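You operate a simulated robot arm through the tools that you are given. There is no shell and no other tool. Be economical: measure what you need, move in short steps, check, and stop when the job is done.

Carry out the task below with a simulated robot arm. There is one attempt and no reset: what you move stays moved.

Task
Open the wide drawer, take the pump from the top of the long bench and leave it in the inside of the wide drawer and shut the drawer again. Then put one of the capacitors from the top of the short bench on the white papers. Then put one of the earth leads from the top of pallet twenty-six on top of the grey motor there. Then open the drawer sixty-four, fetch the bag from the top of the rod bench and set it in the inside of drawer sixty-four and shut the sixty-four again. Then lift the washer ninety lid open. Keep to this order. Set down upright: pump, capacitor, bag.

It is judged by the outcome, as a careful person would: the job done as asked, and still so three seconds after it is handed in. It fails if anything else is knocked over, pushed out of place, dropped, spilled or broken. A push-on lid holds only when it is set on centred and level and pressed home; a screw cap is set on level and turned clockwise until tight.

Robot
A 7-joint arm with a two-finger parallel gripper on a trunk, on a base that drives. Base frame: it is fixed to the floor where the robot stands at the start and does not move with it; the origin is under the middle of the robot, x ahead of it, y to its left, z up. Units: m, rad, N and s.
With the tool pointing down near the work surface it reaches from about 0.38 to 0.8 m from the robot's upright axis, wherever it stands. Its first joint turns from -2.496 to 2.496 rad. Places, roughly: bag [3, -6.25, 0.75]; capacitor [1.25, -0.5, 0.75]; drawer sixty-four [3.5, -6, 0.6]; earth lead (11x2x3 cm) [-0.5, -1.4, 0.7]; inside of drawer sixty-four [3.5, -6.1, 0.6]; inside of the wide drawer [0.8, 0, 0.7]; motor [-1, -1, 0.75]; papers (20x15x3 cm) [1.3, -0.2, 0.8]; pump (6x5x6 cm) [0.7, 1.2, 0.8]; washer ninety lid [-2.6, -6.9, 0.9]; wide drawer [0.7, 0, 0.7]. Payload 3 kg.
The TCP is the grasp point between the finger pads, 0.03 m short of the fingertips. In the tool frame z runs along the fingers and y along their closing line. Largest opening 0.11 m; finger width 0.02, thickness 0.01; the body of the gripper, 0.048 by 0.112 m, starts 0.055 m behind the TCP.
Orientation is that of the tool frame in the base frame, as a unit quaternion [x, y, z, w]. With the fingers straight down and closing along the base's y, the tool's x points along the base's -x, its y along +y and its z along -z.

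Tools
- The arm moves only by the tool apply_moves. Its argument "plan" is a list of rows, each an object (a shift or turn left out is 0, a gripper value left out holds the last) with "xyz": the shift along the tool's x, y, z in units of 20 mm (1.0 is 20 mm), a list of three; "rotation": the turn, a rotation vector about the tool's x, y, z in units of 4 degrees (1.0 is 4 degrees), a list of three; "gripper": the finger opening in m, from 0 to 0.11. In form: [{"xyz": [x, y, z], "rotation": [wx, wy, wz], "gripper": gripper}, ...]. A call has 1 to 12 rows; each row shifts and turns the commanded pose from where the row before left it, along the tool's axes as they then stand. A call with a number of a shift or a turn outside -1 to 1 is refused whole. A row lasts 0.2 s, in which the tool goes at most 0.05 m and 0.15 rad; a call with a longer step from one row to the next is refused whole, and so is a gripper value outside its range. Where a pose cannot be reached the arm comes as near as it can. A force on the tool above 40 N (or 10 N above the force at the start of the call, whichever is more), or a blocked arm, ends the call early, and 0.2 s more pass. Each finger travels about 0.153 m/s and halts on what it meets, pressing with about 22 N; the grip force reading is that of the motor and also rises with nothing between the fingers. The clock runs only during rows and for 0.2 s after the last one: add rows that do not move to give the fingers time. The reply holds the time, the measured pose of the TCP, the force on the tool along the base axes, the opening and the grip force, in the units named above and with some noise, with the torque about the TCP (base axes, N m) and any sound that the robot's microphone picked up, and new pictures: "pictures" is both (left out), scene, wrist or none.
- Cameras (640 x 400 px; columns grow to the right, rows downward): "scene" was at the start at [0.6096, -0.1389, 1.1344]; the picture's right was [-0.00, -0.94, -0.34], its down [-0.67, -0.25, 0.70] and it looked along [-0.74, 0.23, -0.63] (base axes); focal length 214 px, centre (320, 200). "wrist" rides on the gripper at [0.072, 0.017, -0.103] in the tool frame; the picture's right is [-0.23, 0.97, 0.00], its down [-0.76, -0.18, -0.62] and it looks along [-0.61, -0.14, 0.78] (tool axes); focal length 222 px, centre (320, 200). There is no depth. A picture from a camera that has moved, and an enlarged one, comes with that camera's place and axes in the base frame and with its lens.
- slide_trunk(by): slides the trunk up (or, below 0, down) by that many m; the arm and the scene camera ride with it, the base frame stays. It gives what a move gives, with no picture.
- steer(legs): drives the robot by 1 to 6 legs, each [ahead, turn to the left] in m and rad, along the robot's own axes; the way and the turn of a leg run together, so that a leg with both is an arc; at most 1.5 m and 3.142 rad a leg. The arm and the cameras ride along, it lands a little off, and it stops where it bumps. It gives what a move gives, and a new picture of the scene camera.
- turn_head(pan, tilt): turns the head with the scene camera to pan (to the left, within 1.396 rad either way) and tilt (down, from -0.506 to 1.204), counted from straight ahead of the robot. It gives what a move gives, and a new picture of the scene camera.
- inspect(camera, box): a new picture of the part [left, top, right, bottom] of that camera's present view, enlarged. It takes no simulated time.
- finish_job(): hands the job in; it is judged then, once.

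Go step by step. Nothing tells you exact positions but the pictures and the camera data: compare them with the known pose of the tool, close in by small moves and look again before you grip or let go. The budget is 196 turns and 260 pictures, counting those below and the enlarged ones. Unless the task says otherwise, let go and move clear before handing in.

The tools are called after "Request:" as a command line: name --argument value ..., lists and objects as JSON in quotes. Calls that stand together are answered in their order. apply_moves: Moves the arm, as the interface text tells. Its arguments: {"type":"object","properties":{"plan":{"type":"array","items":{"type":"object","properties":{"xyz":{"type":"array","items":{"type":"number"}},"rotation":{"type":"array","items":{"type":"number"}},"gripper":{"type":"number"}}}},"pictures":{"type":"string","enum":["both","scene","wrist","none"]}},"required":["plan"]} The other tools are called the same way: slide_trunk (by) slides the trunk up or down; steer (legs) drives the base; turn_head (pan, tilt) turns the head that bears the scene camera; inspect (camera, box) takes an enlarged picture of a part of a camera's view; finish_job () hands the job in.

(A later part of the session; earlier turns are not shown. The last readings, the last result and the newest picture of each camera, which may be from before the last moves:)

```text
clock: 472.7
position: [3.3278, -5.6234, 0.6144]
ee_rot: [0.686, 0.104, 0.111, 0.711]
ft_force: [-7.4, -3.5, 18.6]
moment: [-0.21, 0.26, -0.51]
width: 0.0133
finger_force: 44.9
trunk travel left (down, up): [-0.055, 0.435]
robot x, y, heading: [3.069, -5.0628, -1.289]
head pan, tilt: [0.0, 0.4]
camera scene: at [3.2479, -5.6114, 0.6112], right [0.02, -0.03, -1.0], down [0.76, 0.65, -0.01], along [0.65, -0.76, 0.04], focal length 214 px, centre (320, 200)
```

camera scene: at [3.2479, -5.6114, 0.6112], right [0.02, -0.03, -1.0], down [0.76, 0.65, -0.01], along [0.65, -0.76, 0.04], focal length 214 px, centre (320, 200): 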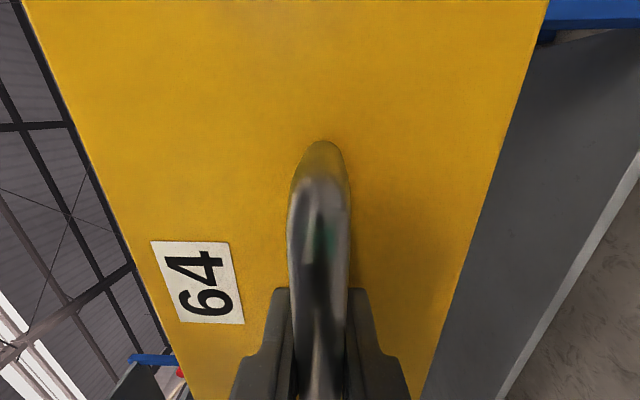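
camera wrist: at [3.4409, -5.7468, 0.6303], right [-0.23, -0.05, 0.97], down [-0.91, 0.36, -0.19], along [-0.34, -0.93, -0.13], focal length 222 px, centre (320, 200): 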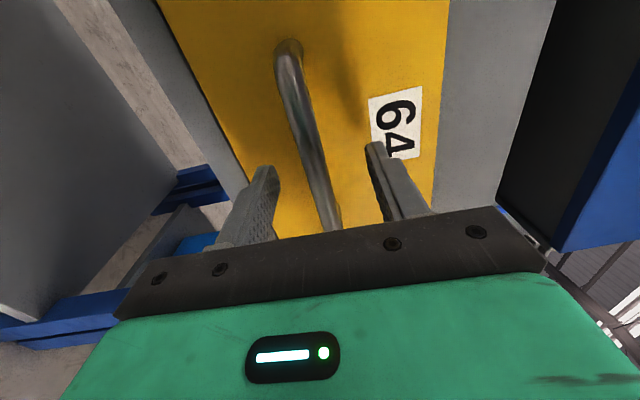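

The drawer is open ~0.26 m. I'll release and back off.

Request:
apply_moves --plan '[{"gripper": 0.06}, {}, {}]' --pictures "none"

Request:
steer --legs '[[-0.25, 0]]'

Request:
slide_trunk --by 0.4

Request:
apply_moves --plan '[{"rotation": [1, 1, -1]}, {"rotation": [1, 1, -1]}, {"rotation": [1, 1, -1]}, {"rotation": [1, 1, -1]}, {"rotation": [1, 1, -1]}, {"rotation": [1, 1, -1]}, {"rotation": [1, 1, -1]}, {"rotation": [1, 1, -1]}, {"rotation": [1, 1, -1]}, {"rotation": [1, 1, -1]}, {"rotation": [1, 1, -1]}, {"rotation": [1, 1, -1]}]' --pictures "none"

Request:
apply_moves --plan '[{"rotation": [1, 1, -1]}, {"rotation": [1, 1, -1]}, {"rotation": [1, 1, -1]}, {"rotation": [1, 1, -1]}, {"rotation": [1, 1, -1]}, {"rotation": [0.33, 0.33, -0.33]}, {"gripper": 0.11}, {}]' --pictures "none"

Request:
turn_head --pan 0 --tilt -0.5

```text
clock: 473.5
position: [3.3292, -5.6245, 0.6139]
ee_rot: [0.686, 0.103, 0.11, 0.712]
ft_force: [0.1, 0.2, -0.1]
moment: [-0.04, 0.01, -0.01]
width: 0.06
finger_force: 0.0
trunk travel left (down, up): [-0.055, 0.435]
robot x, y, heading: [3.0689, -5.0619, -1.287]
head pan, tilt: [0.0, 0.4]
```

```text
clock: 475.4
position: [3.261, -5.3813, 0.6128]
ee_rot: [0.687, 0.105, 0.113, 0.711]
ft_force: [0.1, -0.4, 0.7]
moment: [-0.01, 0.01, 0.01]
width: 0.0595
finger_force: 0.1
trunk travel left (down, up): [-0.055, 0.435]
robot x, y, heading: [2.9962, -4.8208, -1.287]
head pan, tilt: [0.0, 0.4]
camera scene: at [3.1803, -5.3682, 0.6112], right [0.02, -0.03, -1.0], down [0.76, 0.65, -0.01], along [0.65, -0.76, 0.04], focal length 214 px, centre (320, 200)
```

scene: 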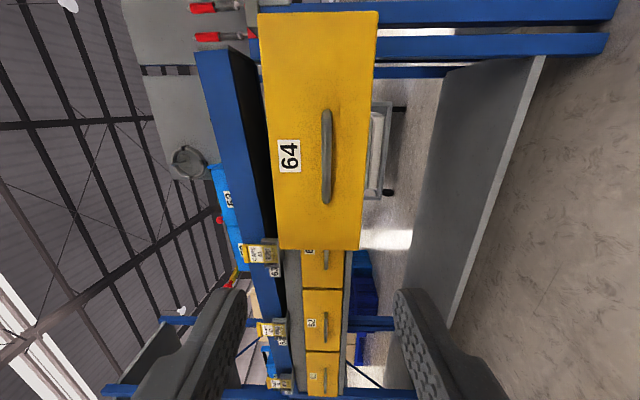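

```text
clock: 479.2
position: [3.2602, -5.3816, 1.0152]
ee_rot: [0.686, 0.106, 0.113, 0.711]
ft_force: [0.5, 0.4, 1.2]
moment: [0.02, 0.03, -0.01]
width: 0.0598
finger_force: 0.1
trunk travel left (down, up): [-0.455, 0.035]
robot x, y, heading: [3.0034, -4.8189, -1.285]
head pan, tilt: [0.0, 0.4]
```

```text
clock: 481.8
position: [3.2613, -5.3832, 1.013]
ee_rot: [0.702, 0.658, 0.034, 0.272]
ft_force: [-0.6, -0.5, -0.1]
moment: [-0.01, 0.03, -0.01]
width: 0.0599
finger_force: 0.1
out of reach, approached as far as the arm can: row 3
trunk travel left (down, up): [-0.455, 0.035]
robot x, y, heading: [2.9981, -4.8129, -1.284]
head pan, tilt: [0.0, 0.4]
```

```text
clock: 483.6
position: [3.2613, -5.3835, 1.0139]
ee_rot: [0.59, 0.807, -0.01, 0.016]
ft_force: [0.0, -0.5, 0.5]
moment: [0.0, -0.03, 0.02]
width: 0.1101
finger_force: 0.1
trunk travel left (down, up): [-0.455, 0.035]
robot x, y, heading: [3.0, -4.8203, -1.283]
head pan, tilt: [0.0, 0.4]
```

```text
clock: 484.8
position: [3.2627, -5.3836, 1.0133]
ee_rot: [0.589, 0.808, -0.009, 0.016]
ft_force: [0.6, 0.0, -0.2]
moment: [0.02, 0.0, 0.0]
width: 0.11
finger_force: 0.0
trunk travel left (down, up): [-0.455, 0.035]
robot x, y, heading: [2.9982, -4.8223, -1.282]
head pan, tilt: [0.0, -0.499]
camera scene: at [3.3076, -5.5248, 1.0797], right [-0.95, -0.31, 0.0], down [-0.26, 0.82, -0.51], along [0.16, -0.48, -0.86], focal length 214 px, centre (320, 200)
```

scene: 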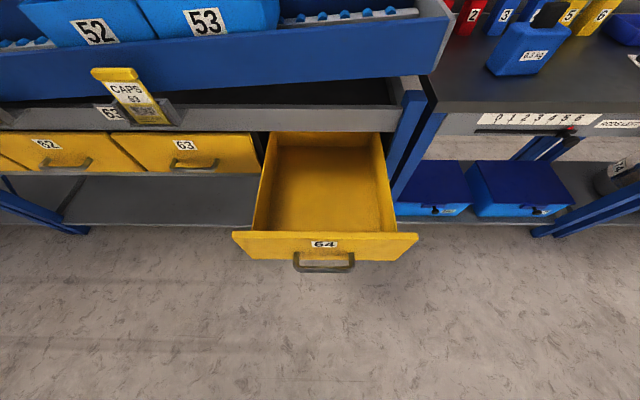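

Drawer 64 is open and empty; the bag (blue, "0.5 kg" label) stands on the rod bench at about (2.99, −6.25). I'll level the tool, shift it west, and drive to face the bag.

Request:
apply_moves --plan '[{"xyz": [0, -1, 0], "rotation": [0.03, 0.26, 0]}, {"xyz": [0, -1, 0], "rotation": [0.03, 0.26, 0]}, {"xyz": [0, -1, -1]}, {"xyz": [0, -1, -1]}, {"xyz": [0, -1, -1]}, {"xyz": [0, -0.5, -1]}, {}]' --pictures "none"

Request:
steer --legs '[[0, -0.53], [0.6, 0], [0, 0.55], [0.15, 0]]'

Request:
turn_head --pan 0 --tilt -0.2

```text
clock: 486.4
position: [3.1564, -5.4157, 1.0932]
ee_rot: [0.59, 0.808, 0.0, 0.0]
ft_force: [0.2, -0.1, 0.5]
moment: [-0.01, 0.01, -0.01]
width: 0.11
finger_force: 0.1
trunk travel left (down, up): [-0.455, 0.035]
robot x, y, heading: [3.0004, -4.8198, -1.289]
head pan, tilt: [0.0, -0.499]
```

```text
clock: 493.9
position: [3.071, -6.1402, 1.092]
ee_rot: [0.58, 0.815, 0.0, -0.001]
ft_force: [-0.5, -0.3, 0.5]
moment: [0.0, -0.07, 0.0]
width: 0.1098
finger_force: 0.0
trunk travel left (down, up): [-0.455, 0.035]
robot x, y, heading: [2.8809, -5.5541, -1.258]
head pan, tilt: [0.0, -0.499]
camera scene: at [3.1199, -6.2827, 1.1536], right [-0.94, -0.33, 0.0], down [-0.29, 0.83, -0.48], along [0.16, -0.45, -0.88], focal length 214 px, centre (320, 200)
```

scene: 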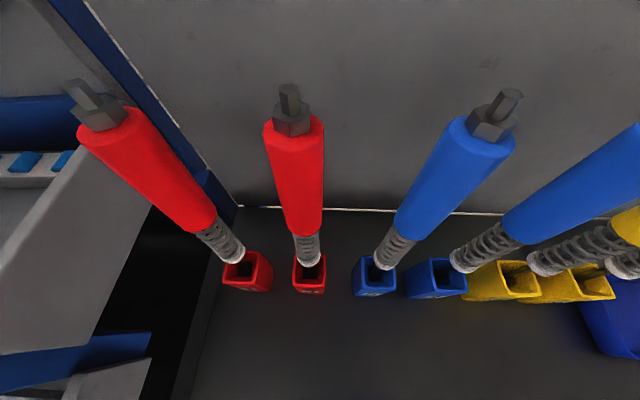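

```text
clock: 494.7
position: [3.0693, -6.1405, 1.0925]
ee_rot: [0.579, 0.815, 0.0, -0.001]
ft_force: [-0.7, -0.3, -0.4]
moment: [-0.01, -0.02, -0.01]
width: 0.1101
finger_force: 0.0
trunk travel left (down, up): [-0.455, 0.035]
robot x, y, heading: [2.8804, -5.5531, -1.258]
head pan, tilt: [0.0, -0.201]
camera scene: at [3.1127, -6.261, 1.1381], right [-0.94, -0.33, 0.0], down [-0.32, 0.93, -0.2], along [0.07, -0.19, -0.98], focal length 214 px, centre (320, 200)
```

scene: 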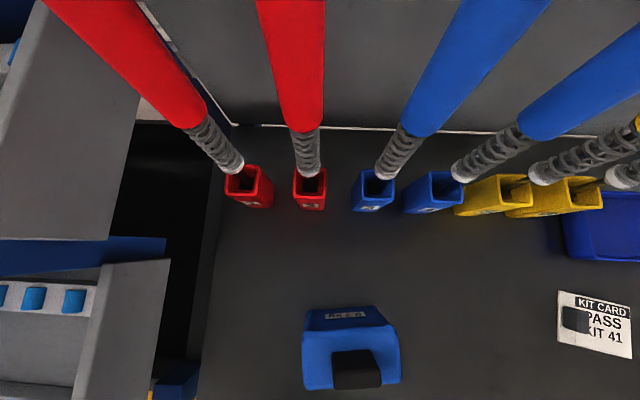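

Request:
turn_head --pan 0 --tilt 0.4

Request:
inspect --camera "wrist" --box '[0, 0, 640, 400]'

```text
clock: 495.7
position: [3.0708, -6.1385, 1.0931]
ee_rot: [0.579, 0.815, 0.0, 0.0]
ft_force: [0.5, 1.1, 0.6]
moment: [0.03, 0.02, 0.0]
width: 0.1097
finger_force: 0.0
trunk travel left (down, up): [-0.455, 0.035]
robot x, y, heading: [2.8807, -5.5569, -1.26]
head pan, tilt: [0.0, 0.4]
camera scene: at [3.0954, -6.2094, 1.1288], right [-0.94, -0.33, 0.0], down [-0.3, 0.87, 0.39], along [-0.13, 0.37, -0.92], focal length 214 px, centre (320, 200)
```

scene: 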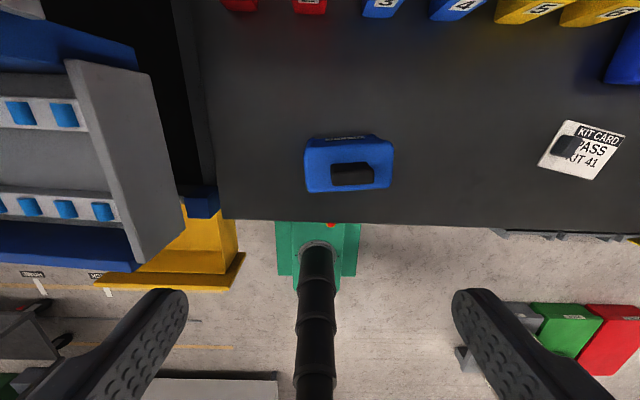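

```text
1.00 times, centred on (320, 200) of wrist (not enlarged: the box is as wide or as high as the picture)
camera zoom: at [3.0627, -6.0659, 1.1964], right [0.99, 0.11, 0.0], down [0.08, -0.78, 0.62], along [0.07, -0.62, -0.78], focal length 222 px, centre (320, 200)
```

zoom: 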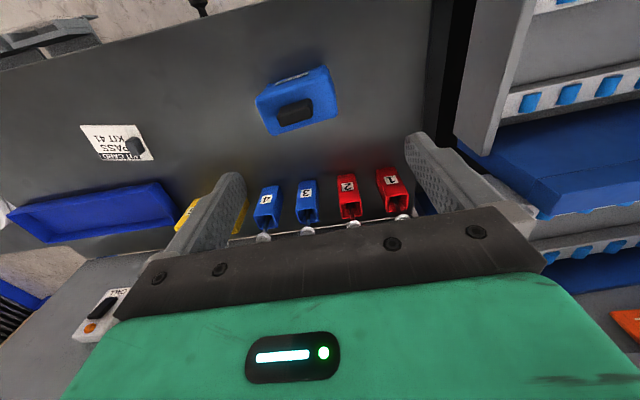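

The bag's upper part is at (3.039, −6.157, 0.85), wide along ~24°. I'll yaw the tool ~95° so the fingers close across its narrow side.

Request:
apply_moves --plan '[{"rotation": [0, 0, -1]}, {"rotation": [0, 0, -1]}, {"rotation": [0, 0, -1]}, {"rotation": [0, 0, -1]}, {"rotation": [0, 0, -1]}, {"rotation": [0, 0, -1]}, {"rotation": [0, 0, -1]}, {"rotation": [0, 0, -1]}, {"rotation": [0, 0, -1]}, {"rotation": [0, 0, -1]}, {"rotation": [0, 0, -1]}, {"rotation": [0, 0, -1]}]' --pictures "none"

Request:
apply_moves --plan '[{"rotation": [0, 0, -1]}, {"rotation": [0, 0, -1]}, {"rotation": [0, 0, -1]}, {"rotation": [0, 0, -1]}, {"rotation": [0, 0, -1]}, {"rotation": [0, 0, -1]}, {"rotation": [0, 0, -1]}, {"rotation": [0, 0, -1]}, {"rotation": [0, 0, -1]}, {"rotation": [0, 0, -1]}, {"rotation": [0, 0, -1]}, {"rotation": [0, 0, -0.8]}]' --pictures "both"

```text
clock: 498.3
position: [3.0698, -6.1389, 1.0924]
ee_rot: [0.197, 0.98, 0.0, -0.001]
ft_force: [0.8, -0.2, -0.3]
moment: [0.03, 0.02, 0.01]
width: 0.11
finger_force: 0.1
trunk travel left (down, up): [-0.455, 0.035]
robot x, y, heading: [2.8826, -5.5531, -1.258]
head pan, tilt: [0.0, 0.4]
```

```text
clock: 500.9
position: [3.0701, -6.1391, 1.0925]
ee_rot: [-0.212, 0.977, 0.001, 0.0]
ft_force: [0.4, 0.2, -0.3]
moment: [-0.01, -0.01, 0.01]
width: 0.1099
finger_force: 0.1
trunk travel left (down, up): [-0.455, 0.035]
robot x, y, heading: [2.8812, -5.5542, -1.261]
head pan, tilt: [0.0, 0.4]
camera scene: at [3.1377, -6.1102, 1.1284], right [0.41, -0.91, 0.0], down [-0.84, -0.38, 0.39], along [-0.35, -0.16, -0.92], focal length 214 px, centre (320, 200)
camera wrist: at [2.9977, -6.1545, 1.196], right [-0.2, 0.98, 0.0], down [0.77, 0.15, 0.62], along [0.61, 0.12, -0.78], focal length 222 px, centre (320, 200)
```

scene: 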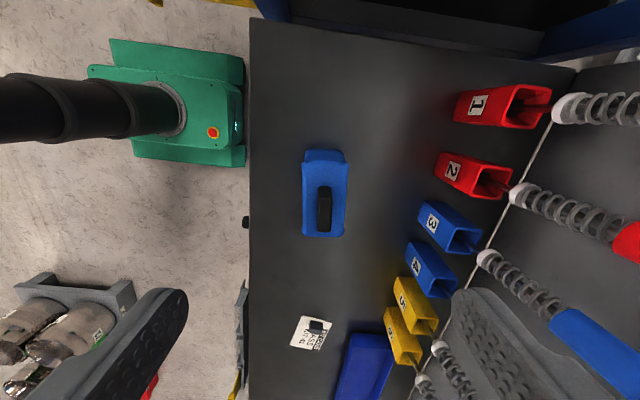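
wrist: 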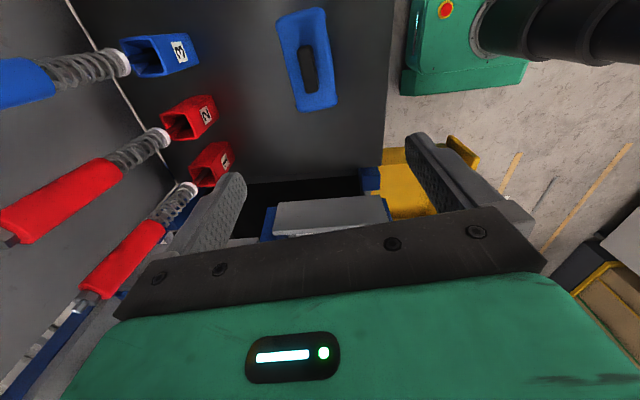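

Request:
apply_moves --plan '[{"xyz": [0.66, -0.16, 0]}, {"xyz": [0.66, -0.16, 0]}, {"xyz": [0.65, -0.16, 0]}, {}]' --pictures "none"

Request:
slide_trunk --by -0.18

Request:
apply_moves --plan '[{}]' --pictures "both"

```text
clock: 501.9
position: [3.0379, -6.1646, 1.0941]
ee_rot: [-0.211, 0.977, 0.0, 0.0]
ft_force: [0.1, 0.3, 0.9]
moment: [-0.01, 0.0, 0.01]
width: 0.11
finger_force: 0.1
trunk travel left (down, up): [-0.455, 0.035]
robot x, y, heading: [2.8806, -5.5528, -1.258]
head pan, tilt: [0.0, 0.4]
```

```text
clock: 503.9
position: [3.0391, -6.1645, 0.9135]
ee_rot: [-0.211, 0.977, 0.0, 0.0]
ft_force: [-0.1, -1.1, 0.5]
moment: [0.02, 0.03, 0.0]
width: 0.1099
finger_force: 0.0
trunk travel left (down, up): [-0.275, 0.215]
robot x, y, heading: [2.8793, -5.5536, -1.258]
head pan, tilt: [0.0, 0.4]
```

```text
clock: 504.3
position: [3.0386, -6.1644, 0.9125]
ee_rot: [-0.211, 0.977, 0.001, 0.0]
ft_force: [-0.6, 0.2, 1.7]
moment: [-0.01, -0.02, -0.01]
width: 0.11
finger_force: 0.2
trunk travel left (down, up): [-0.275, 0.215]
robot x, y, heading: [2.8866, -5.5489, -1.259]
head pan, tilt: [0.0, 0.4]
camera scene: at [3.1057, -6.1354, 0.9485], right [0.41, -0.91, 0.0], down [-0.84, -0.38, 0.39], along [-0.35, -0.16, -0.92], focal length 214 px, centre (320, 200)
camera wrist: at [2.9656, -6.1796, 1.0161], right [-0.2, 0.98, 0.0], down [0.77, 0.15, 0.62], along [0.61, 0.12, -0.78], focal length 222 px, centre (320, 200)
```

scene: 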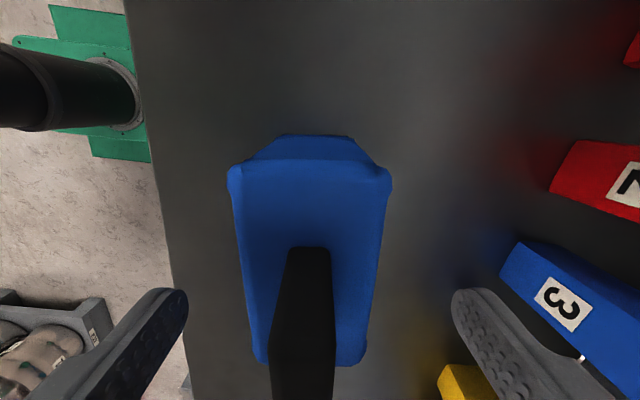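
wrist: 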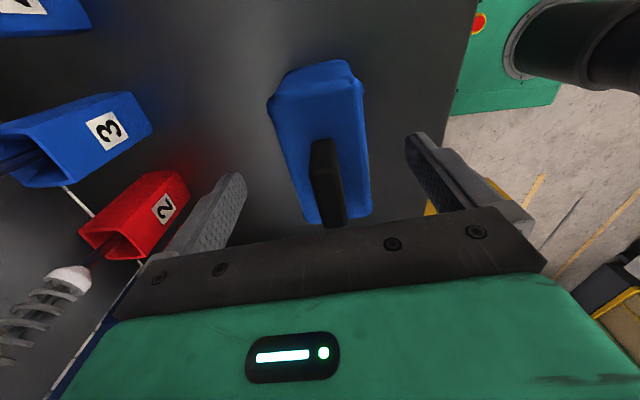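

The bag has a raised black handle in its middle. I'll grip by the handle: narrow the opening, descend until the tips nearly reach the bag's body, then close.

Request:
apply_moves --plan '[{"xyz": [0, 0.15, 0], "gripper": 0.06}, {}, {"xyz": [0, 0, 0.3]}, {"xyz": [0, 0, 0.3]}, {}]' --pictures "both"

```text
clock: 505.5
position: [3.0373, -6.1609, 0.9015]
ee_rot: [-0.211, 0.978, 0.0, 0.0]
ft_force: [-1.0, -0.6, -0.4]
moment: [-0.01, 0.0, 0.0]
width: 0.0605
finger_force: 0.7
trunk travel left (down, up): [-0.275, 0.215]
robot x, y, heading: [2.8829, -5.5534, -1.261]
head pan, tilt: [0.0, 0.4]
camera scene: at [3.1042, -6.1321, 0.9363], right [0.41, -0.91, 0.0], down [-0.84, -0.38, 0.39], along [-0.36, -0.16, -0.92], focal length 214 px, centre (320, 200)
camera wrist: at [2.9641, -6.1763, 1.0039], right [-0.2, 0.98, 0.0], down [0.77, 0.15, 0.62], along [0.61, 0.12, -0.78], focal length 222 px, centre (320, 200)
```

scene: 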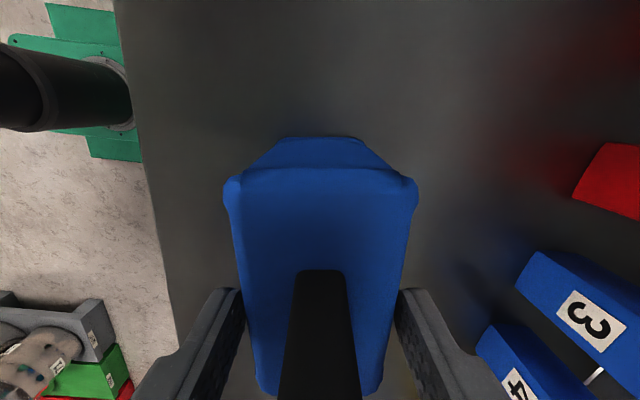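
wrist: 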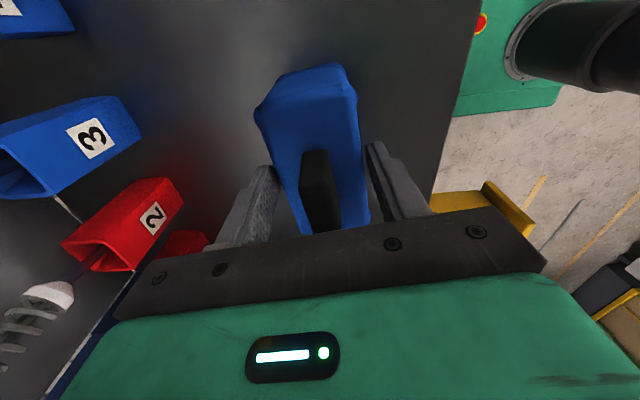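

Request:
apply_moves --plan '[{"gripper": 0.09}, {}, {"xyz": [0, 0, 0.4]}, {"xyz": [0, 0, 0.4]}, {"xyz": [0, 0, 0.4]}, {"xyz": [0, 0, 0.4]}, {}]' --pictures "both"

```text
clock: 507.1
position: [3.0361, -6.1625, 0.8694]
ee_rot: [-0.211, 0.977, 0.001, 0.0]
ft_force: [-0.7, -0.3, -0.3]
moment: [0.0, 0.03, -0.01]
width: 0.09
finger_force: 0.1
trunk travel left (down, up): [-0.275, 0.215]
robot x, y, heading: [2.8792, -5.5529, -1.261]
head pan, tilt: [0.0, 0.4]
camera scene: at [3.1041, -6.1322, 0.9045], right [0.41, -0.91, 0.0], down [-0.84, -0.38, 0.39], along [-0.36, -0.16, -0.92], focal length 214 px, centre (320, 200)
camera wrist: at [2.964, -6.1765, 0.9721], right [-0.2, 0.98, 0.0], down [0.77, 0.15, 0.62], along [0.61, 0.12, -0.78], focal length 222 px, centre (320, 200)
```

scene: 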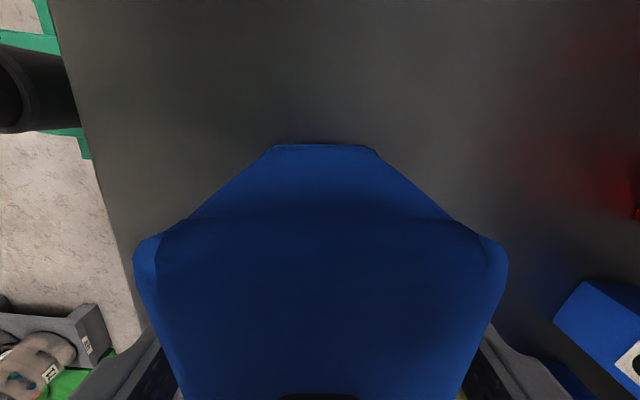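
wrist: 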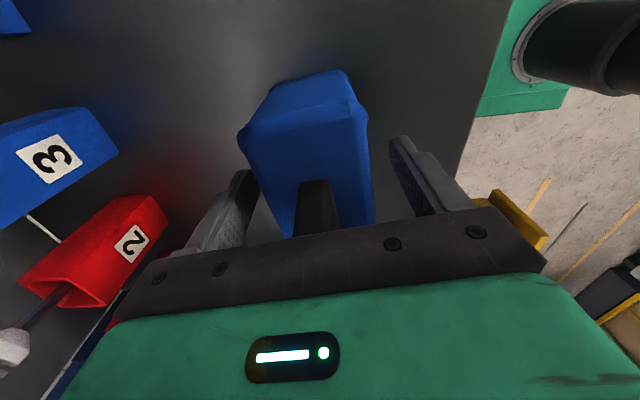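

Request:
apply_moves --plan '[{"xyz": [0, 0, 0.25]}, {"xyz": [0, 0, 0.25]}, {}, {"gripper": 0.05}, {"gripper": 0.0}, {}, {}]' --pictures "wrist"

```text
clock: 507.6
position: [3.0376, -6.1631, 0.8656]
ee_rot: [-0.212, 0.977, -0.004, 0.0]
ft_force: [-1.2, 6.3, 20.6]
moment: [-0.19, -0.2, 0.05]
width: 0.0899
finger_force: 0.1
trunk travel left (down, up): [-0.275, 0.215]
robot x, y, heading: [2.8785, -5.5524, -1.258]
head pan, tilt: [0.0, 0.4]
stopped in row 2: the force on the tool passed its limit at 46 N (the readings are from after the stop); the commanded pose is now the measured one
camera wrist: at [2.9641, -6.1766, 0.9698], right [-0.2, 0.98, -0.01], down [0.77, 0.16, 0.62], along [0.61, 0.12, -0.78], focal length 222 px, centre (320, 200)
```

wrist: 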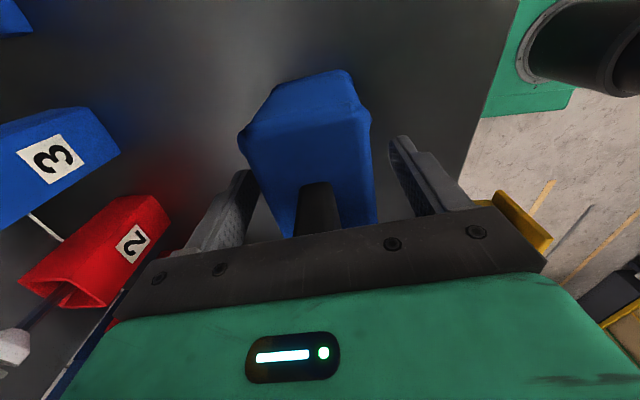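

The palm touched the handle. I'll raise 4 mm and close on the bag's body.

Request:
apply_moves --plan '[{"xyz": [0, 0, -0.2]}, {"gripper": 0.07}, {"gripper": 0.05}, {"gripper": 0.02}, {"gripper": 0}, {}, {}]' --pictures "both"

```text
clock: 509.2
position: [3.038, -6.1632, 0.8695]
ee_rot: [-0.212, 0.977, -0.004, -0.001]
ft_force: [0.1, 0.7, -0.6]
moment: [-0.01, 0.03, 0.0]
width: 0.0597
finger_force: 21.8
trunk travel left (down, up): [-0.275, 0.215]
robot x, y, heading: [2.8798, -5.5554, -1.263]
head pan, tilt: [0.0, 0.4]
camera scene: at [3.1046, -6.1343, 0.9042], right [0.41, -0.91, 0.01], down [-0.84, -0.38, 0.39], along [-0.35, -0.17, -0.92], focal length 214 px, centre (320, 200)
camera wrist: at [2.9644, -6.1781, 0.9718], right [-0.2, 0.98, -0.01], down [0.77, 0.16, 0.62], along [0.61, 0.12, -0.78], focal length 222 px, centre (320, 200)
```

scene: 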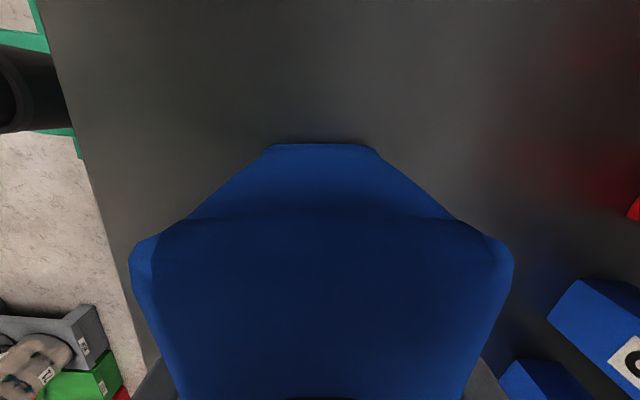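
wrist: 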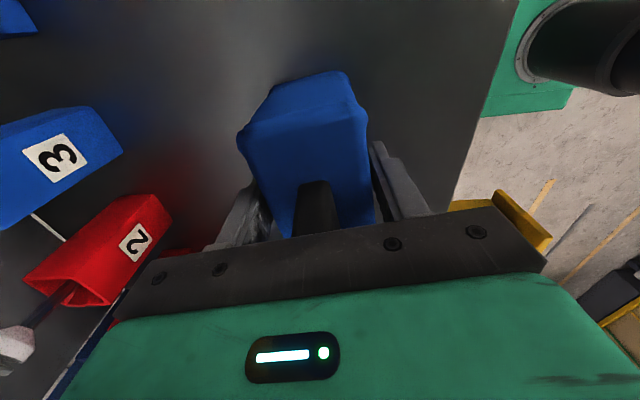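

Request:
apply_moves --plan '[{"xyz": [0, 0, -0.4]}, {"xyz": [0, 0, -0.6]}, {"xyz": [0, 0, -0.8]}, {"xyz": [0, 0, -1]}, {"xyz": [0, 0, -1]}, {}]' --pictures "both"

```text
clock: 510.6
position: [3.037, -6.1641, 0.9449]
ee_rot: [-0.212, 0.977, -0.003, 0.0]
ft_force: [0.1, 0.1, -3.1]
moment: [-0.01, 0.0, -0.04]
width: 0.0599
finger_force: 21.8
trunk travel left (down, up): [-0.275, 0.215]
robot x, y, heading: [2.8831, -5.5519, -1.254]
head pan, tilt: [0.0, 0.4]
camera scene: at [3.1046, -6.1336, 0.9804], right [0.41, -0.91, 0.01], down [-0.84, -0.38, 0.39], along [-0.35, -0.17, -0.92], focal length 214 px, centre (320, 200)
camera wrist: at [2.9644, -6.1774, 1.048], right [-0.2, 0.98, -0.01], down [0.77, 0.16, 0.62], along [0.61, 0.12, -0.78], focal length 222 px, centre (320, 200)
```

scene: 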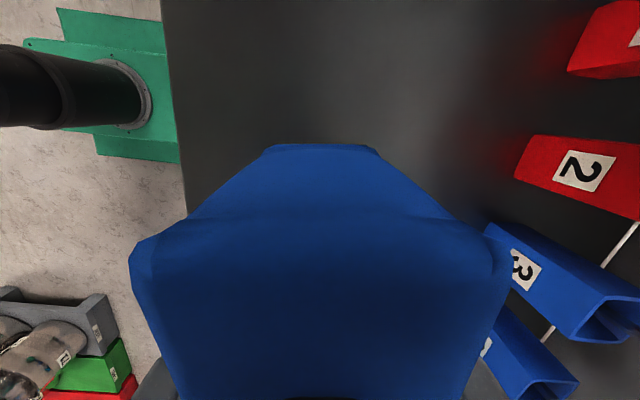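
wrist: 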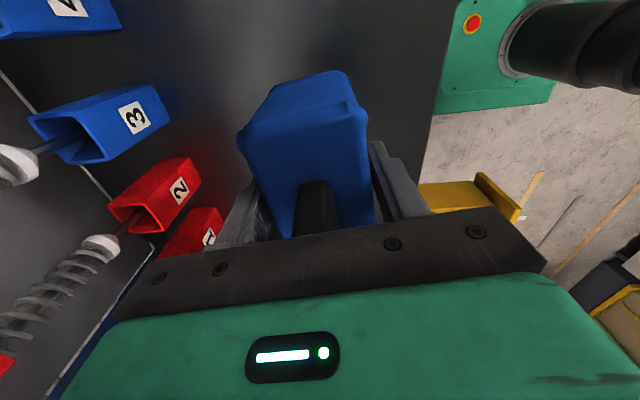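

The bag is held. I'll raise it, back off from the bench and drive to face the open drawer.

Request:
slide_trunk --by 0.18

Request:
steer --legs '[[-0.45, 0], [0, 1.21]]'

```text
clock: 512.6
position: [3.038, -6.1628, 1.1255]
ee_rot: [-0.212, 0.977, -0.004, 0.001]
ft_force: [0.3, 0.2, -3.6]
moment: [0.0, 0.03, 0.0]
width: 0.0599
finger_force: 21.8
trunk travel left (down, up): [-0.455, 0.035]
robot x, y, heading: [2.8807, -5.5515, -1.261]
head pan, tilt: [0.0, 0.4]
```

```text
clock: 518.4
position: [3.3733, -5.195, 1.1244]
ee_rot: [0.729, -0.684, 0.004, -0.002]
ft_force: [-0.1, -0.2, -3.3]
moment: [-0.02, -0.01, -0.02]
width: 0.0596
finger_force: 21.5
trunk travel left (down, up): [-0.455, 0.035]
robot x, y, heading: [2.7465, -5.1841, -0.055]
head pan, tilt: [0.0, 0.4]
camera scene: at [3.3689, -5.1242, 1.1603], right [1.0, 0.06, 0.01], down [0.05, -0.92, 0.39], along [0.03, -0.39, -0.92], focal length 214 px, centre (320, 200)
```

scene: 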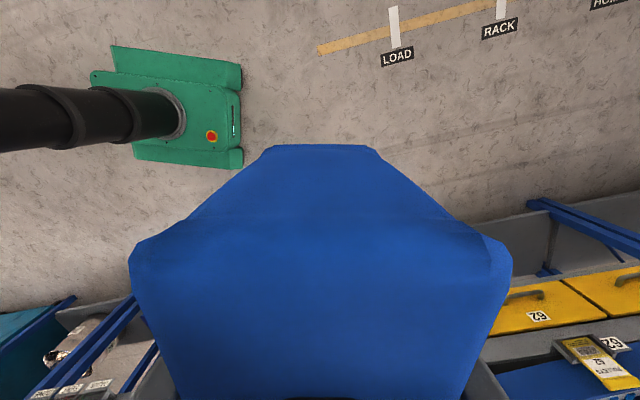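

Request:
steer --legs '[[0, 0.14], [0.433, 0], [0, -0.7], [0, -0.652]]'

Request:
turn_head --pan -0.6 --tilt -0.2

```text
clock: 525.5
position: [3.3578, -5.7458, 1.1263]
ee_rot: [-0.188, 0.982, -0.004, 0.002]
ft_force: [-1.9, -0.6, -2.5]
moment: [0.04, -0.11, 0.01]
width: 0.0599
finger_force: 22.8
trunk travel left (down, up): [-0.455, 0.035]
robot x, y, heading: [3.2385, -5.1257, -1.299]
head pan, tilt: [0.0, 0.4]
camera scene: at [3.4263, -5.719, 1.1618], right [0.37, -0.93, 0.01], down [-0.86, -0.34, 0.39], along [-0.36, -0.15, -0.92], focal length 214 px, centre (320, 200)
```

scene: 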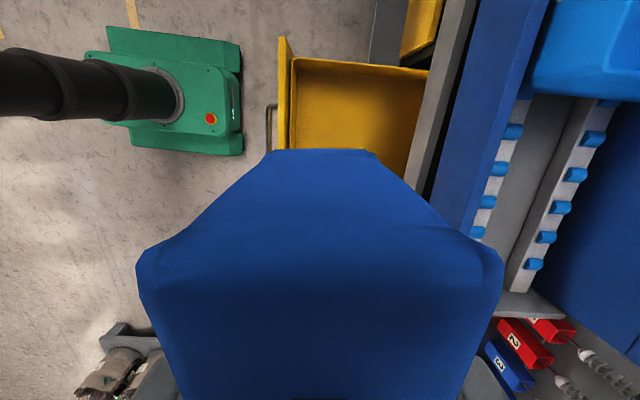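

```text
clock: 526.5
position: [3.3599, -5.7443, 1.1264]
ee_rot: [-0.188, 0.982, -0.003, 0.001]
ft_force: [1.2, -0.3, -3.2]
moment: [0.03, 0.01, -0.01]
width: 0.0596
finger_force: 22.0
trunk travel left (down, up): [-0.455, 0.035]
robot x, y, heading: [3.2402, -5.1262, -1.298]
head pan, tilt: [-0.6, -0.201]
camera scene: at [3.4962, -5.7426, 1.1858], right [0.3, -0.76, 0.57], down [-0.87, -0.47, -0.16], along [0.39, -0.45, -0.81], focal length 214 px, centre (320, 200)
```

scene: 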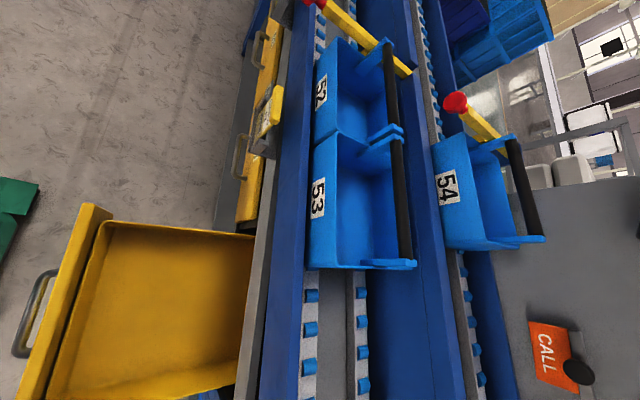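

The bag is right above the drawer. I'll shift a little to the drawer's middle and lower it with the trunk.

Request:
apply_moves --plan '[{"xyz": [-0.45, -0.68, 0]}, {"xyz": [-0.45, -0.68, 0]}, {"xyz": [-0.44, -0.68, 0]}, {}]' --pictures "none"

Request:
slide_trunk --by -0.3

Request:
apply_moves --plan '[{}]' --pictures "both"

```text
clock: 527.5
position: [3.3996, -5.7744, 1.1261]
ee_rot: [-0.189, 0.982, -0.003, 0.0]
ft_force: [1.0, -0.5, -3.3]
moment: [-0.01, 0.02, 0.02]
width: 0.06
finger_force: 22.0
trunk travel left (down, up): [-0.455, 0.035]
robot x, y, heading: [3.242, -5.1287, -1.301]
head pan, tilt: [-0.6, -0.201]
```

```text
clock: 530.5
position: [3.4011, -5.7734, 0.8259]
ee_rot: [-0.189, 0.982, -0.004, 0.0]
ft_force: [-0.6, 1.0, -3.2]
moment: [0.0, 0.03, -0.01]
width: 0.0596
finger_force: 22.0
trunk travel left (down, up): [-0.155, 0.335]
robot x, y, heading: [3.2369, -5.1263, -1.301]
head pan, tilt: [-0.6, -0.201]
```

```text
clock: 530.9
position: [3.4011, -5.7729, 0.8254]
ee_rot: [-0.188, 0.982, -0.003, 0.001]
ft_force: [-0.6, -0.3, -3.1]
moment: [0.0, 0.02, 0.01]
width: 0.06
finger_force: 21.8
trunk travel left (down, up): [-0.155, 0.335]
robot x, y, heading: [3.2413, -5.1251, -1.3]
head pan, tilt: [-0.6, -0.201]
camera scene: at [3.5365, -5.7707, 0.8861], right [0.3, -0.76, 0.57], down [-0.87, -0.47, -0.16], along [0.39, -0.45, -0.8], focal length 214 px, centre (320, 200)
camera wrist: at [3.3263, -5.7843, 0.9292], right [-0.15, 0.99, -0.01], down [0.77, 0.12, 0.62], along [0.62, 0.09, -0.78], focal length 222 px, centre (320, 200)
```

scene: 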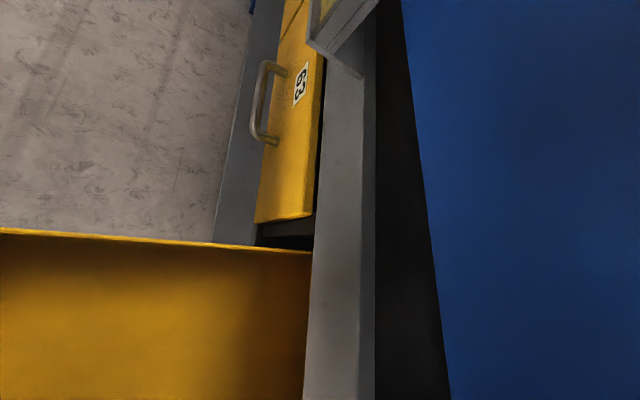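
wrist: 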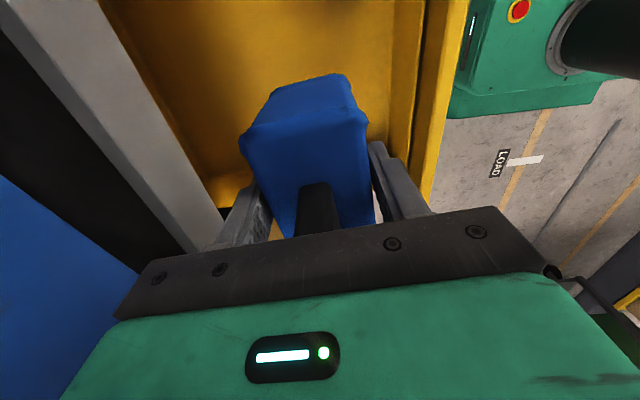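

Request:
slide_trunk --by -0.12

Request:
apply_moves --plan '[{"xyz": [0, 0, 0.4]}, {}]' --pictures "wrist"

```text
clock: 532.4
position: [3.3999, -5.7731, 0.7072]
ee_rot: [-0.189, 0.982, -0.004, 0.0]
ft_force: [-0.5, 0.1, -2.8]
moment: [-0.01, 0.03, 0.0]
width: 0.0597
finger_force: 22.3
trunk travel left (down, up): [-0.035, 0.455]
robot x, y, heading: [3.2433, -5.126, -1.298]
head pan, tilt: [-0.6, -0.201]
```

```text
clock: 533.0
position: [3.4007, -5.7743, 0.6991]
ee_rot: [-0.188, 0.982, -0.003, 0.0]
ft_force: [-0.7, -0.1, -2.1]
moment: [0.0, 0.03, -0.02]
width: 0.06
finger_force: 21.4
trunk travel left (down, up): [-0.035, 0.455]
robot x, y, heading: [3.2402, -5.1228, -1.302]
head pan, tilt: [-0.6, -0.201]
camera wrist: at [3.3264, -5.7844, 0.8009], right [-0.15, 0.99, -0.01], down [0.77, 0.12, 0.62], along [0.62, 0.09, -0.78], focal length 222 px, centre (320, 200)
```

wrist: 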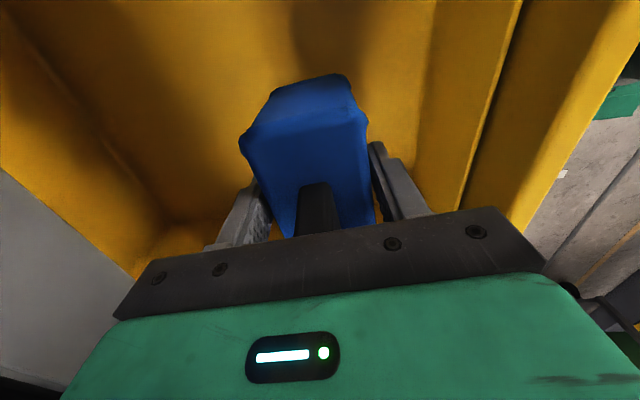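

Request:
apply_moves --plan '[{"xyz": [0, 0, 0.6]}, {"xyz": [0, 0, 0.6]}, {"xyz": [0, 0, 0.5]}, {"xyz": [0, 0, 0.5]}, {"xyz": [0, 0, 0.3]}, {"xyz": [0, 0, 0.3]}, {"xyz": [0, 0, 0.3]}, {}]' --pictures "none"

Request:
apply_moves --plan '[{"xyz": [0, 0, 0.2]}, {"xyz": [0, 0, 0.2]}, {"xyz": [0, 0, 0.2]}, {}]' --pictures "wrist"

```text
clock: 534.8
position: [3.3989, -5.7726, 0.6366]
ee_rot: [-0.188, 0.982, -0.003, 0.001]
ft_force: [0.4, 0.8, -3.3]
moment: [-0.03, 0.01, -0.02]
width: 0.0598
finger_force: 22.2
trunk travel left (down, up): [-0.035, 0.455]
robot x, y, heading: [3.2456, -5.1243, -1.302]
head pan, tilt: [-0.6, -0.201]
```

```text
clock: 535.6
position: [3.4003, -5.7762, 0.6304]
ee_rot: [-0.188, 0.982, -0.008, 0.001]
ft_force: [0.6, -0.7, 14.5]
moment: [0.55, -0.15, 0.03]
width: 0.0601
finger_force: 22.0
trunk travel left (down, up): [-0.035, 0.455]
robot x, y, heading: [3.2407, -5.1241, -1.299]
head pan, tilt: [-0.6, -0.201]
stopped in row 4: the force on the tool passed its limit at 42 N (the readings are from after the stop); the commanded pose is now the measured one
camera wrist: at [3.3267, -5.7854, 0.7319], right [-0.15, 0.99, -0.02], down [0.77, 0.13, 0.62], along [0.62, 0.08, -0.78], focal length 222 px, centre (320, 200)
```

wrist: 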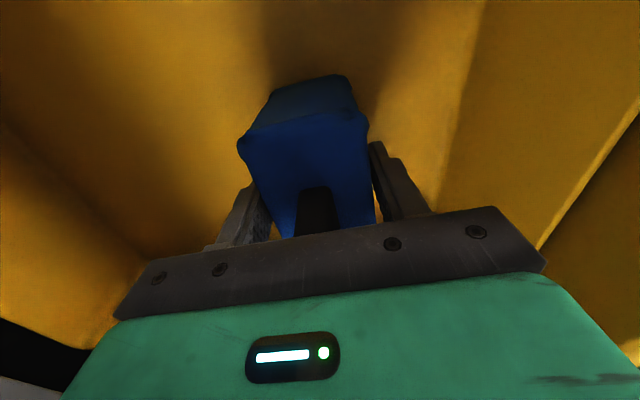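

The bag touches the drawer floor. Releasing and rising.

Request:
apply_moves --plan '[{"xyz": [0, 0, -0.1]}, {"gripper": 0.065}, {"gripper": 0.075}, {"gripper": 0.09}, {}, {"xyz": [0, 0, -0.5]}, {"xyz": [0, 0, -1]}, {"xyz": [0, 0, -1]}, {"xyz": [0, 0, -1]}, {"xyz": [0, 0, -1]}, {"xyz": [0, 0, -1]}, {}]' --pictures "both"

```text
clock: 538.2
position: [3.3999, -5.7739, 0.7402]
ee_rot: [-0.188, 0.982, -0.005, 0.002]
ft_force: [-0.9, -0.1, -0.4]
moment: [0.01, -0.03, 0.03]
width: 0.0899
finger_force: 0.1
trunk travel left (down, up): [-0.035, 0.455]
robot x, y, heading: [3.2392, -5.1261, -1.298]
head pan, tilt: [-0.6, -0.201]
camera scene: at [3.5363, -5.7704, 0.7999], right [0.3, -0.76, 0.58], down [-0.87, -0.47, -0.16], along [0.39, -0.45, -0.8], focal length 214 px, centre (320, 200)
camera wrist: at [3.3261, -5.7837, 0.8428], right [-0.15, 0.99, -0.01], down [0.77, 0.12, 0.62], along [0.62, 0.08, -0.78], focal length 222 px, centre (320, 200)
```

scene: 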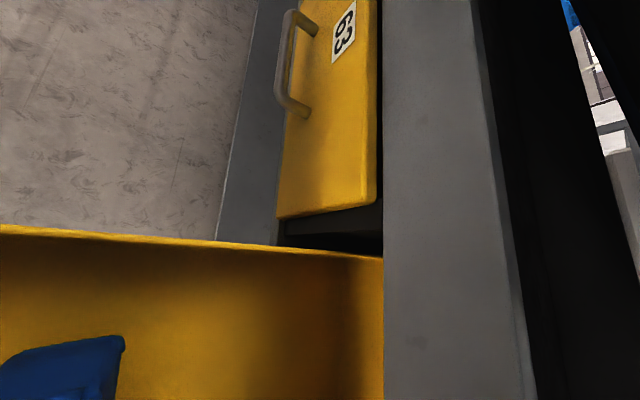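
wrist: 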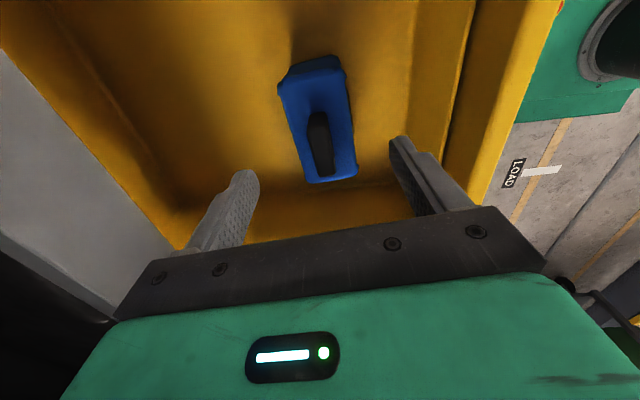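

The bag stands upright in the drawer. I'll rise, back off in front of it, tilt the closed fingers forward 45° and push the drawer shut.

Request:
apply_moves --plan '[{"xyz": [0, 0, -1]}, {"xyz": [0, 0, -1]}, {"xyz": [0, 0, -1]}, {"xyz": [0, 0, -1]}, {"xyz": [0, 0, -1]}, {"xyz": [0, 0, -1]}, {"gripper": 0}, {}]' --pictures "none"

Request:
steer --legs '[[-0.3, 0]]'

Request:
apply_moves --plan '[{"xyz": [0, 0, 1]}, {"xyz": [0, 0, 1]}, {"xyz": [0, 0, 1]}, {"xyz": [0, 0, 1]}, {"xyz": [0, 0, 1]}, {"xyz": [0, 0, 1]}, {"xyz": [0, 0, 1]}, {"xyz": [0, 0, 1]}, {"xyz": [0, 0, 1]}, {"xyz": [0, 0, 1]}, {"xyz": [0, 0, 1]}, {}]' --pictures "none"

Request:
apply_moves --plan '[{"rotation": [1, 0, 0]}, {"rotation": [1, 0, 0]}, {"rotation": [1, 0, 0]}, {"rotation": [1, 0, 0]}, {"rotation": [1, 0, 0]}, {"rotation": [1, 0, 0]}, {"rotation": [1, 0, 0]}, {"rotation": [1, 0, 0]}, {"rotation": [1, 0, 0]}, {"rotation": [1, 0, 0]}, {"rotation": [1, 0, 0]}, {}]' --pictures "both"

```text
clock: 540.0
position: [3.3991, -5.7706, 0.859]
ee_rot: [-0.188, 0.982, -0.007, 0.001]
ft_force: [0.2, 0.0, -0.2]
moment: [0.01, 0.01, -0.03]
width: 0.0
finger_force: 21.8
trunk travel left (down, up): [-0.035, 0.455]
robot x, y, heading: [3.241, -5.1259, -1.297]
head pan, tilt: [-0.6, -0.201]
```

```text
clock: 542.1
position: [3.3195, -5.4842, 0.8585]
ee_rot: [-0.187, 0.982, -0.007, 0.002]
ft_force: [-1.2, 0.9, -0.4]
moment: [-0.01, -0.01, 0.01]
width: 0.0001
finger_force: 22.2
trunk travel left (down, up): [-0.035, 0.455]
robot x, y, heading: [3.1616, -4.8409, -1.304]
head pan, tilt: [-0.6, -0.201]
camera scene: at [3.4556, -5.4813, 0.9191], right [0.3, -0.76, 0.58], down [-0.87, -0.47, -0.16], along [0.39, -0.45, -0.8], focal length 214 px, centre (320, 200)
```

scene: 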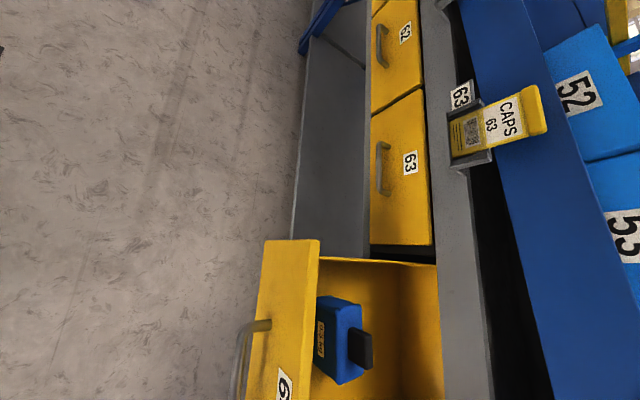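

```text
clock: 544.7
position: [3.321, -5.4859, 0.641]
ee_rot: [-0.188, 0.982, -0.008, 0.002]
ft_force: [-0.3, 0.2, -0.3]
moment: [-0.01, 0.03, -0.03]
width: 0.0
finger_force: 21.9
trunk travel left (down, up): [-0.035, 0.455]
robot x, y, heading: [3.162, -4.8388, -1.297]
head pan, tilt: [-0.6, -0.201]
```

```text
clock: 547.3
position: [3.3192, -5.488, 0.6391]
ee_rot: [-0.173, 0.908, -0.374, 0.071]
ft_force: [-0.5, -0.3, 0.0]
moment: [-0.01, 0.0, 0.01]
width: 0.0
finger_force: 22.2
trunk travel left (down, up): [-0.035, 0.455]
robot x, y, heading: [3.1625, -4.8375, -1.3]
head pan, tilt: [-0.6, -0.201]
camera scene: at [3.4357, -5.4319, 0.7143], right [0.07, -0.17, 0.98], down [-0.84, -0.54, -0.04], along [0.54, -0.82, -0.18], focal length 214 px, centre (320, 200)
camera wrist: at [3.2215, -5.4352, 0.7007], right [-0.04, 0.73, -0.69], down [0.59, 0.57, 0.57], along [0.8, -0.38, -0.46], focal length 222 px, centre (320, 200)
```

scene: 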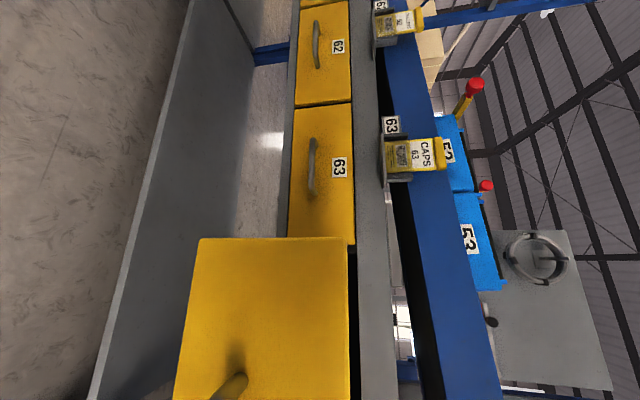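
wrist: 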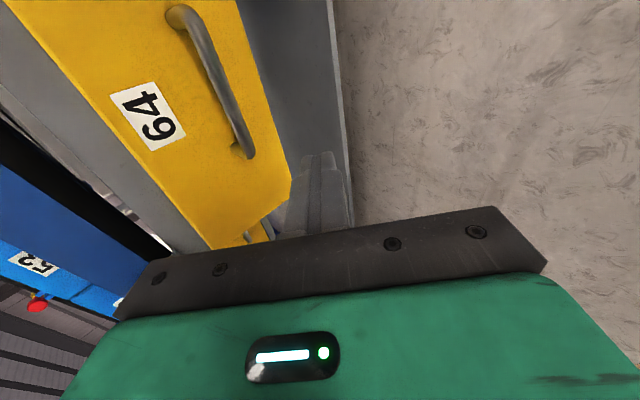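

Request:
apply_moves --plan '[{"xyz": [0, 0.5, 0.5]}, {}]' --pictures "none"

Request:
steer --legs '[[0.26, 0]]'

```text
clock: 547.9
position: [3.3207, -5.4885, 0.6261]
ee_rot: [-0.173, 0.908, -0.374, 0.071]
ft_force: [0.1, -0.6, -0.1]
moment: [-0.01, -0.01, -0.02]
width: 0.0002
finger_force: 22.1
trunk travel left (down, up): [-0.035, 0.455]
robot x, y, heading: [3.164, -4.8362, -1.299]
head pan, tilt: [-0.6, -0.201]
```

```text
clock: 549.8
position: [3.3874, -5.7411, 0.6257]
ee_rot: [-0.172, 0.908, -0.375, 0.07]
ft_force: [0.0, -0.3, 0.4]
moment: [-0.02, -0.03, 0.01]
width: 0.0004
finger_force: 22.1
trunk travel left (down, up): [-0.035, 0.455]
robot x, y, heading: [3.2299, -5.0881, -1.31]
head pan, tilt: [-0.6, -0.201]
camera scene: at [3.5036, -5.6858, 0.7003], right [0.07, -0.17, 0.98], down [-0.84, -0.54, -0.04], along [0.54, -0.82, -0.18], focal length 214 px, centre (320, 200)
```

scene: 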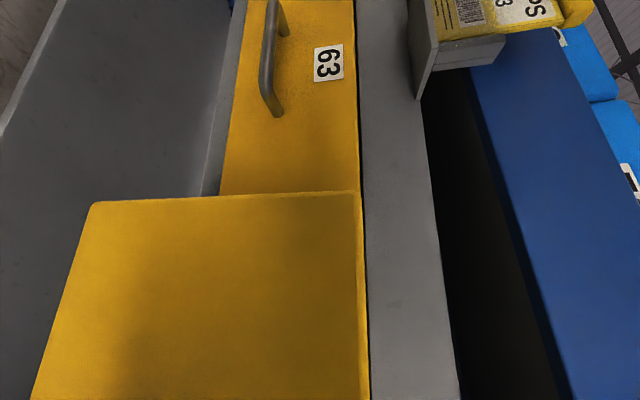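

Drawer pushed part-way. Continuing with the arm until it stops.

Request:
apply_moves --plan '[{"xyz": [0.07, -0.708, 0.702]}, {"xyz": [0.07, -0.708, 0.702]}, {"xyz": [0.07, -0.708, 0.702]}, {"xyz": [0.07, -0.708, 0.702]}, {"xyz": [0.05, -0.5, 0.5]}, {"xyz": [0.04, -0.4, 0.4]}, {"xyz": [0.04, -0.4, 0.4]}, {"xyz": [0.04, -0.4, 0.4]}, {}]' --pictures "both"

```text
clock: 551.3
position: [3.4198, -5.8433, 0.6238]
ee_rot: [-0.171, 0.911, -0.369, 0.069]
ft_force: [0.2, 2.2, -0.9]
moment: [0.07, -0.01, 0.02]
width: 0.0001
finger_force: 21.4
trunk travel left (down, up): [-0.035, 0.455]
robot x, y, heading: [3.2311, -5.0942, -1.302]
head pan, tilt: [-0.6, -0.201]
stopped in row 7: the force on the tool passed its limit at 52 N (the readings are from after the stop); the commanded pose is now the measured one
camera scene: at [3.5361, -5.789, 0.6983], right [0.07, -0.19, 0.98], down [-0.84, -0.54, -0.04], along [0.54, -0.82, -0.19], focal length 214 px, centre (320, 200)
camera wrist: at [3.3218, -5.7911, 0.6854], right [-0.04, 0.73, -0.68], down [0.6, 0.56, 0.57], along [0.8, -0.38, -0.46], focal length 222 px, centre (320, 200)
```

scene: 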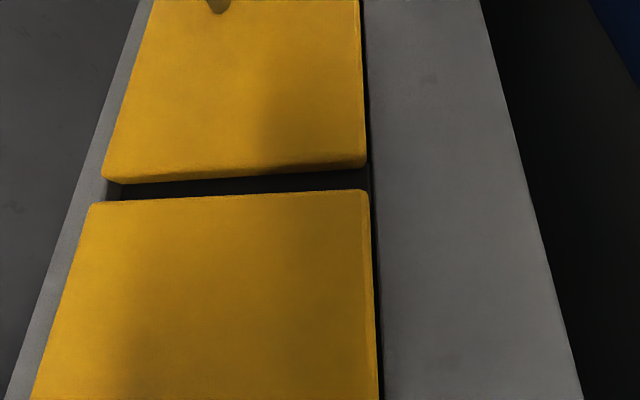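
wrist: 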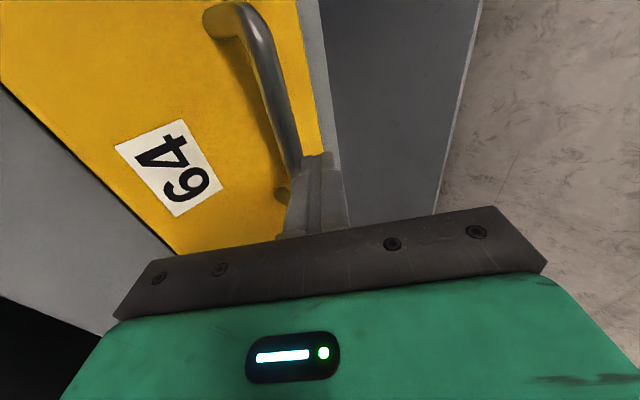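

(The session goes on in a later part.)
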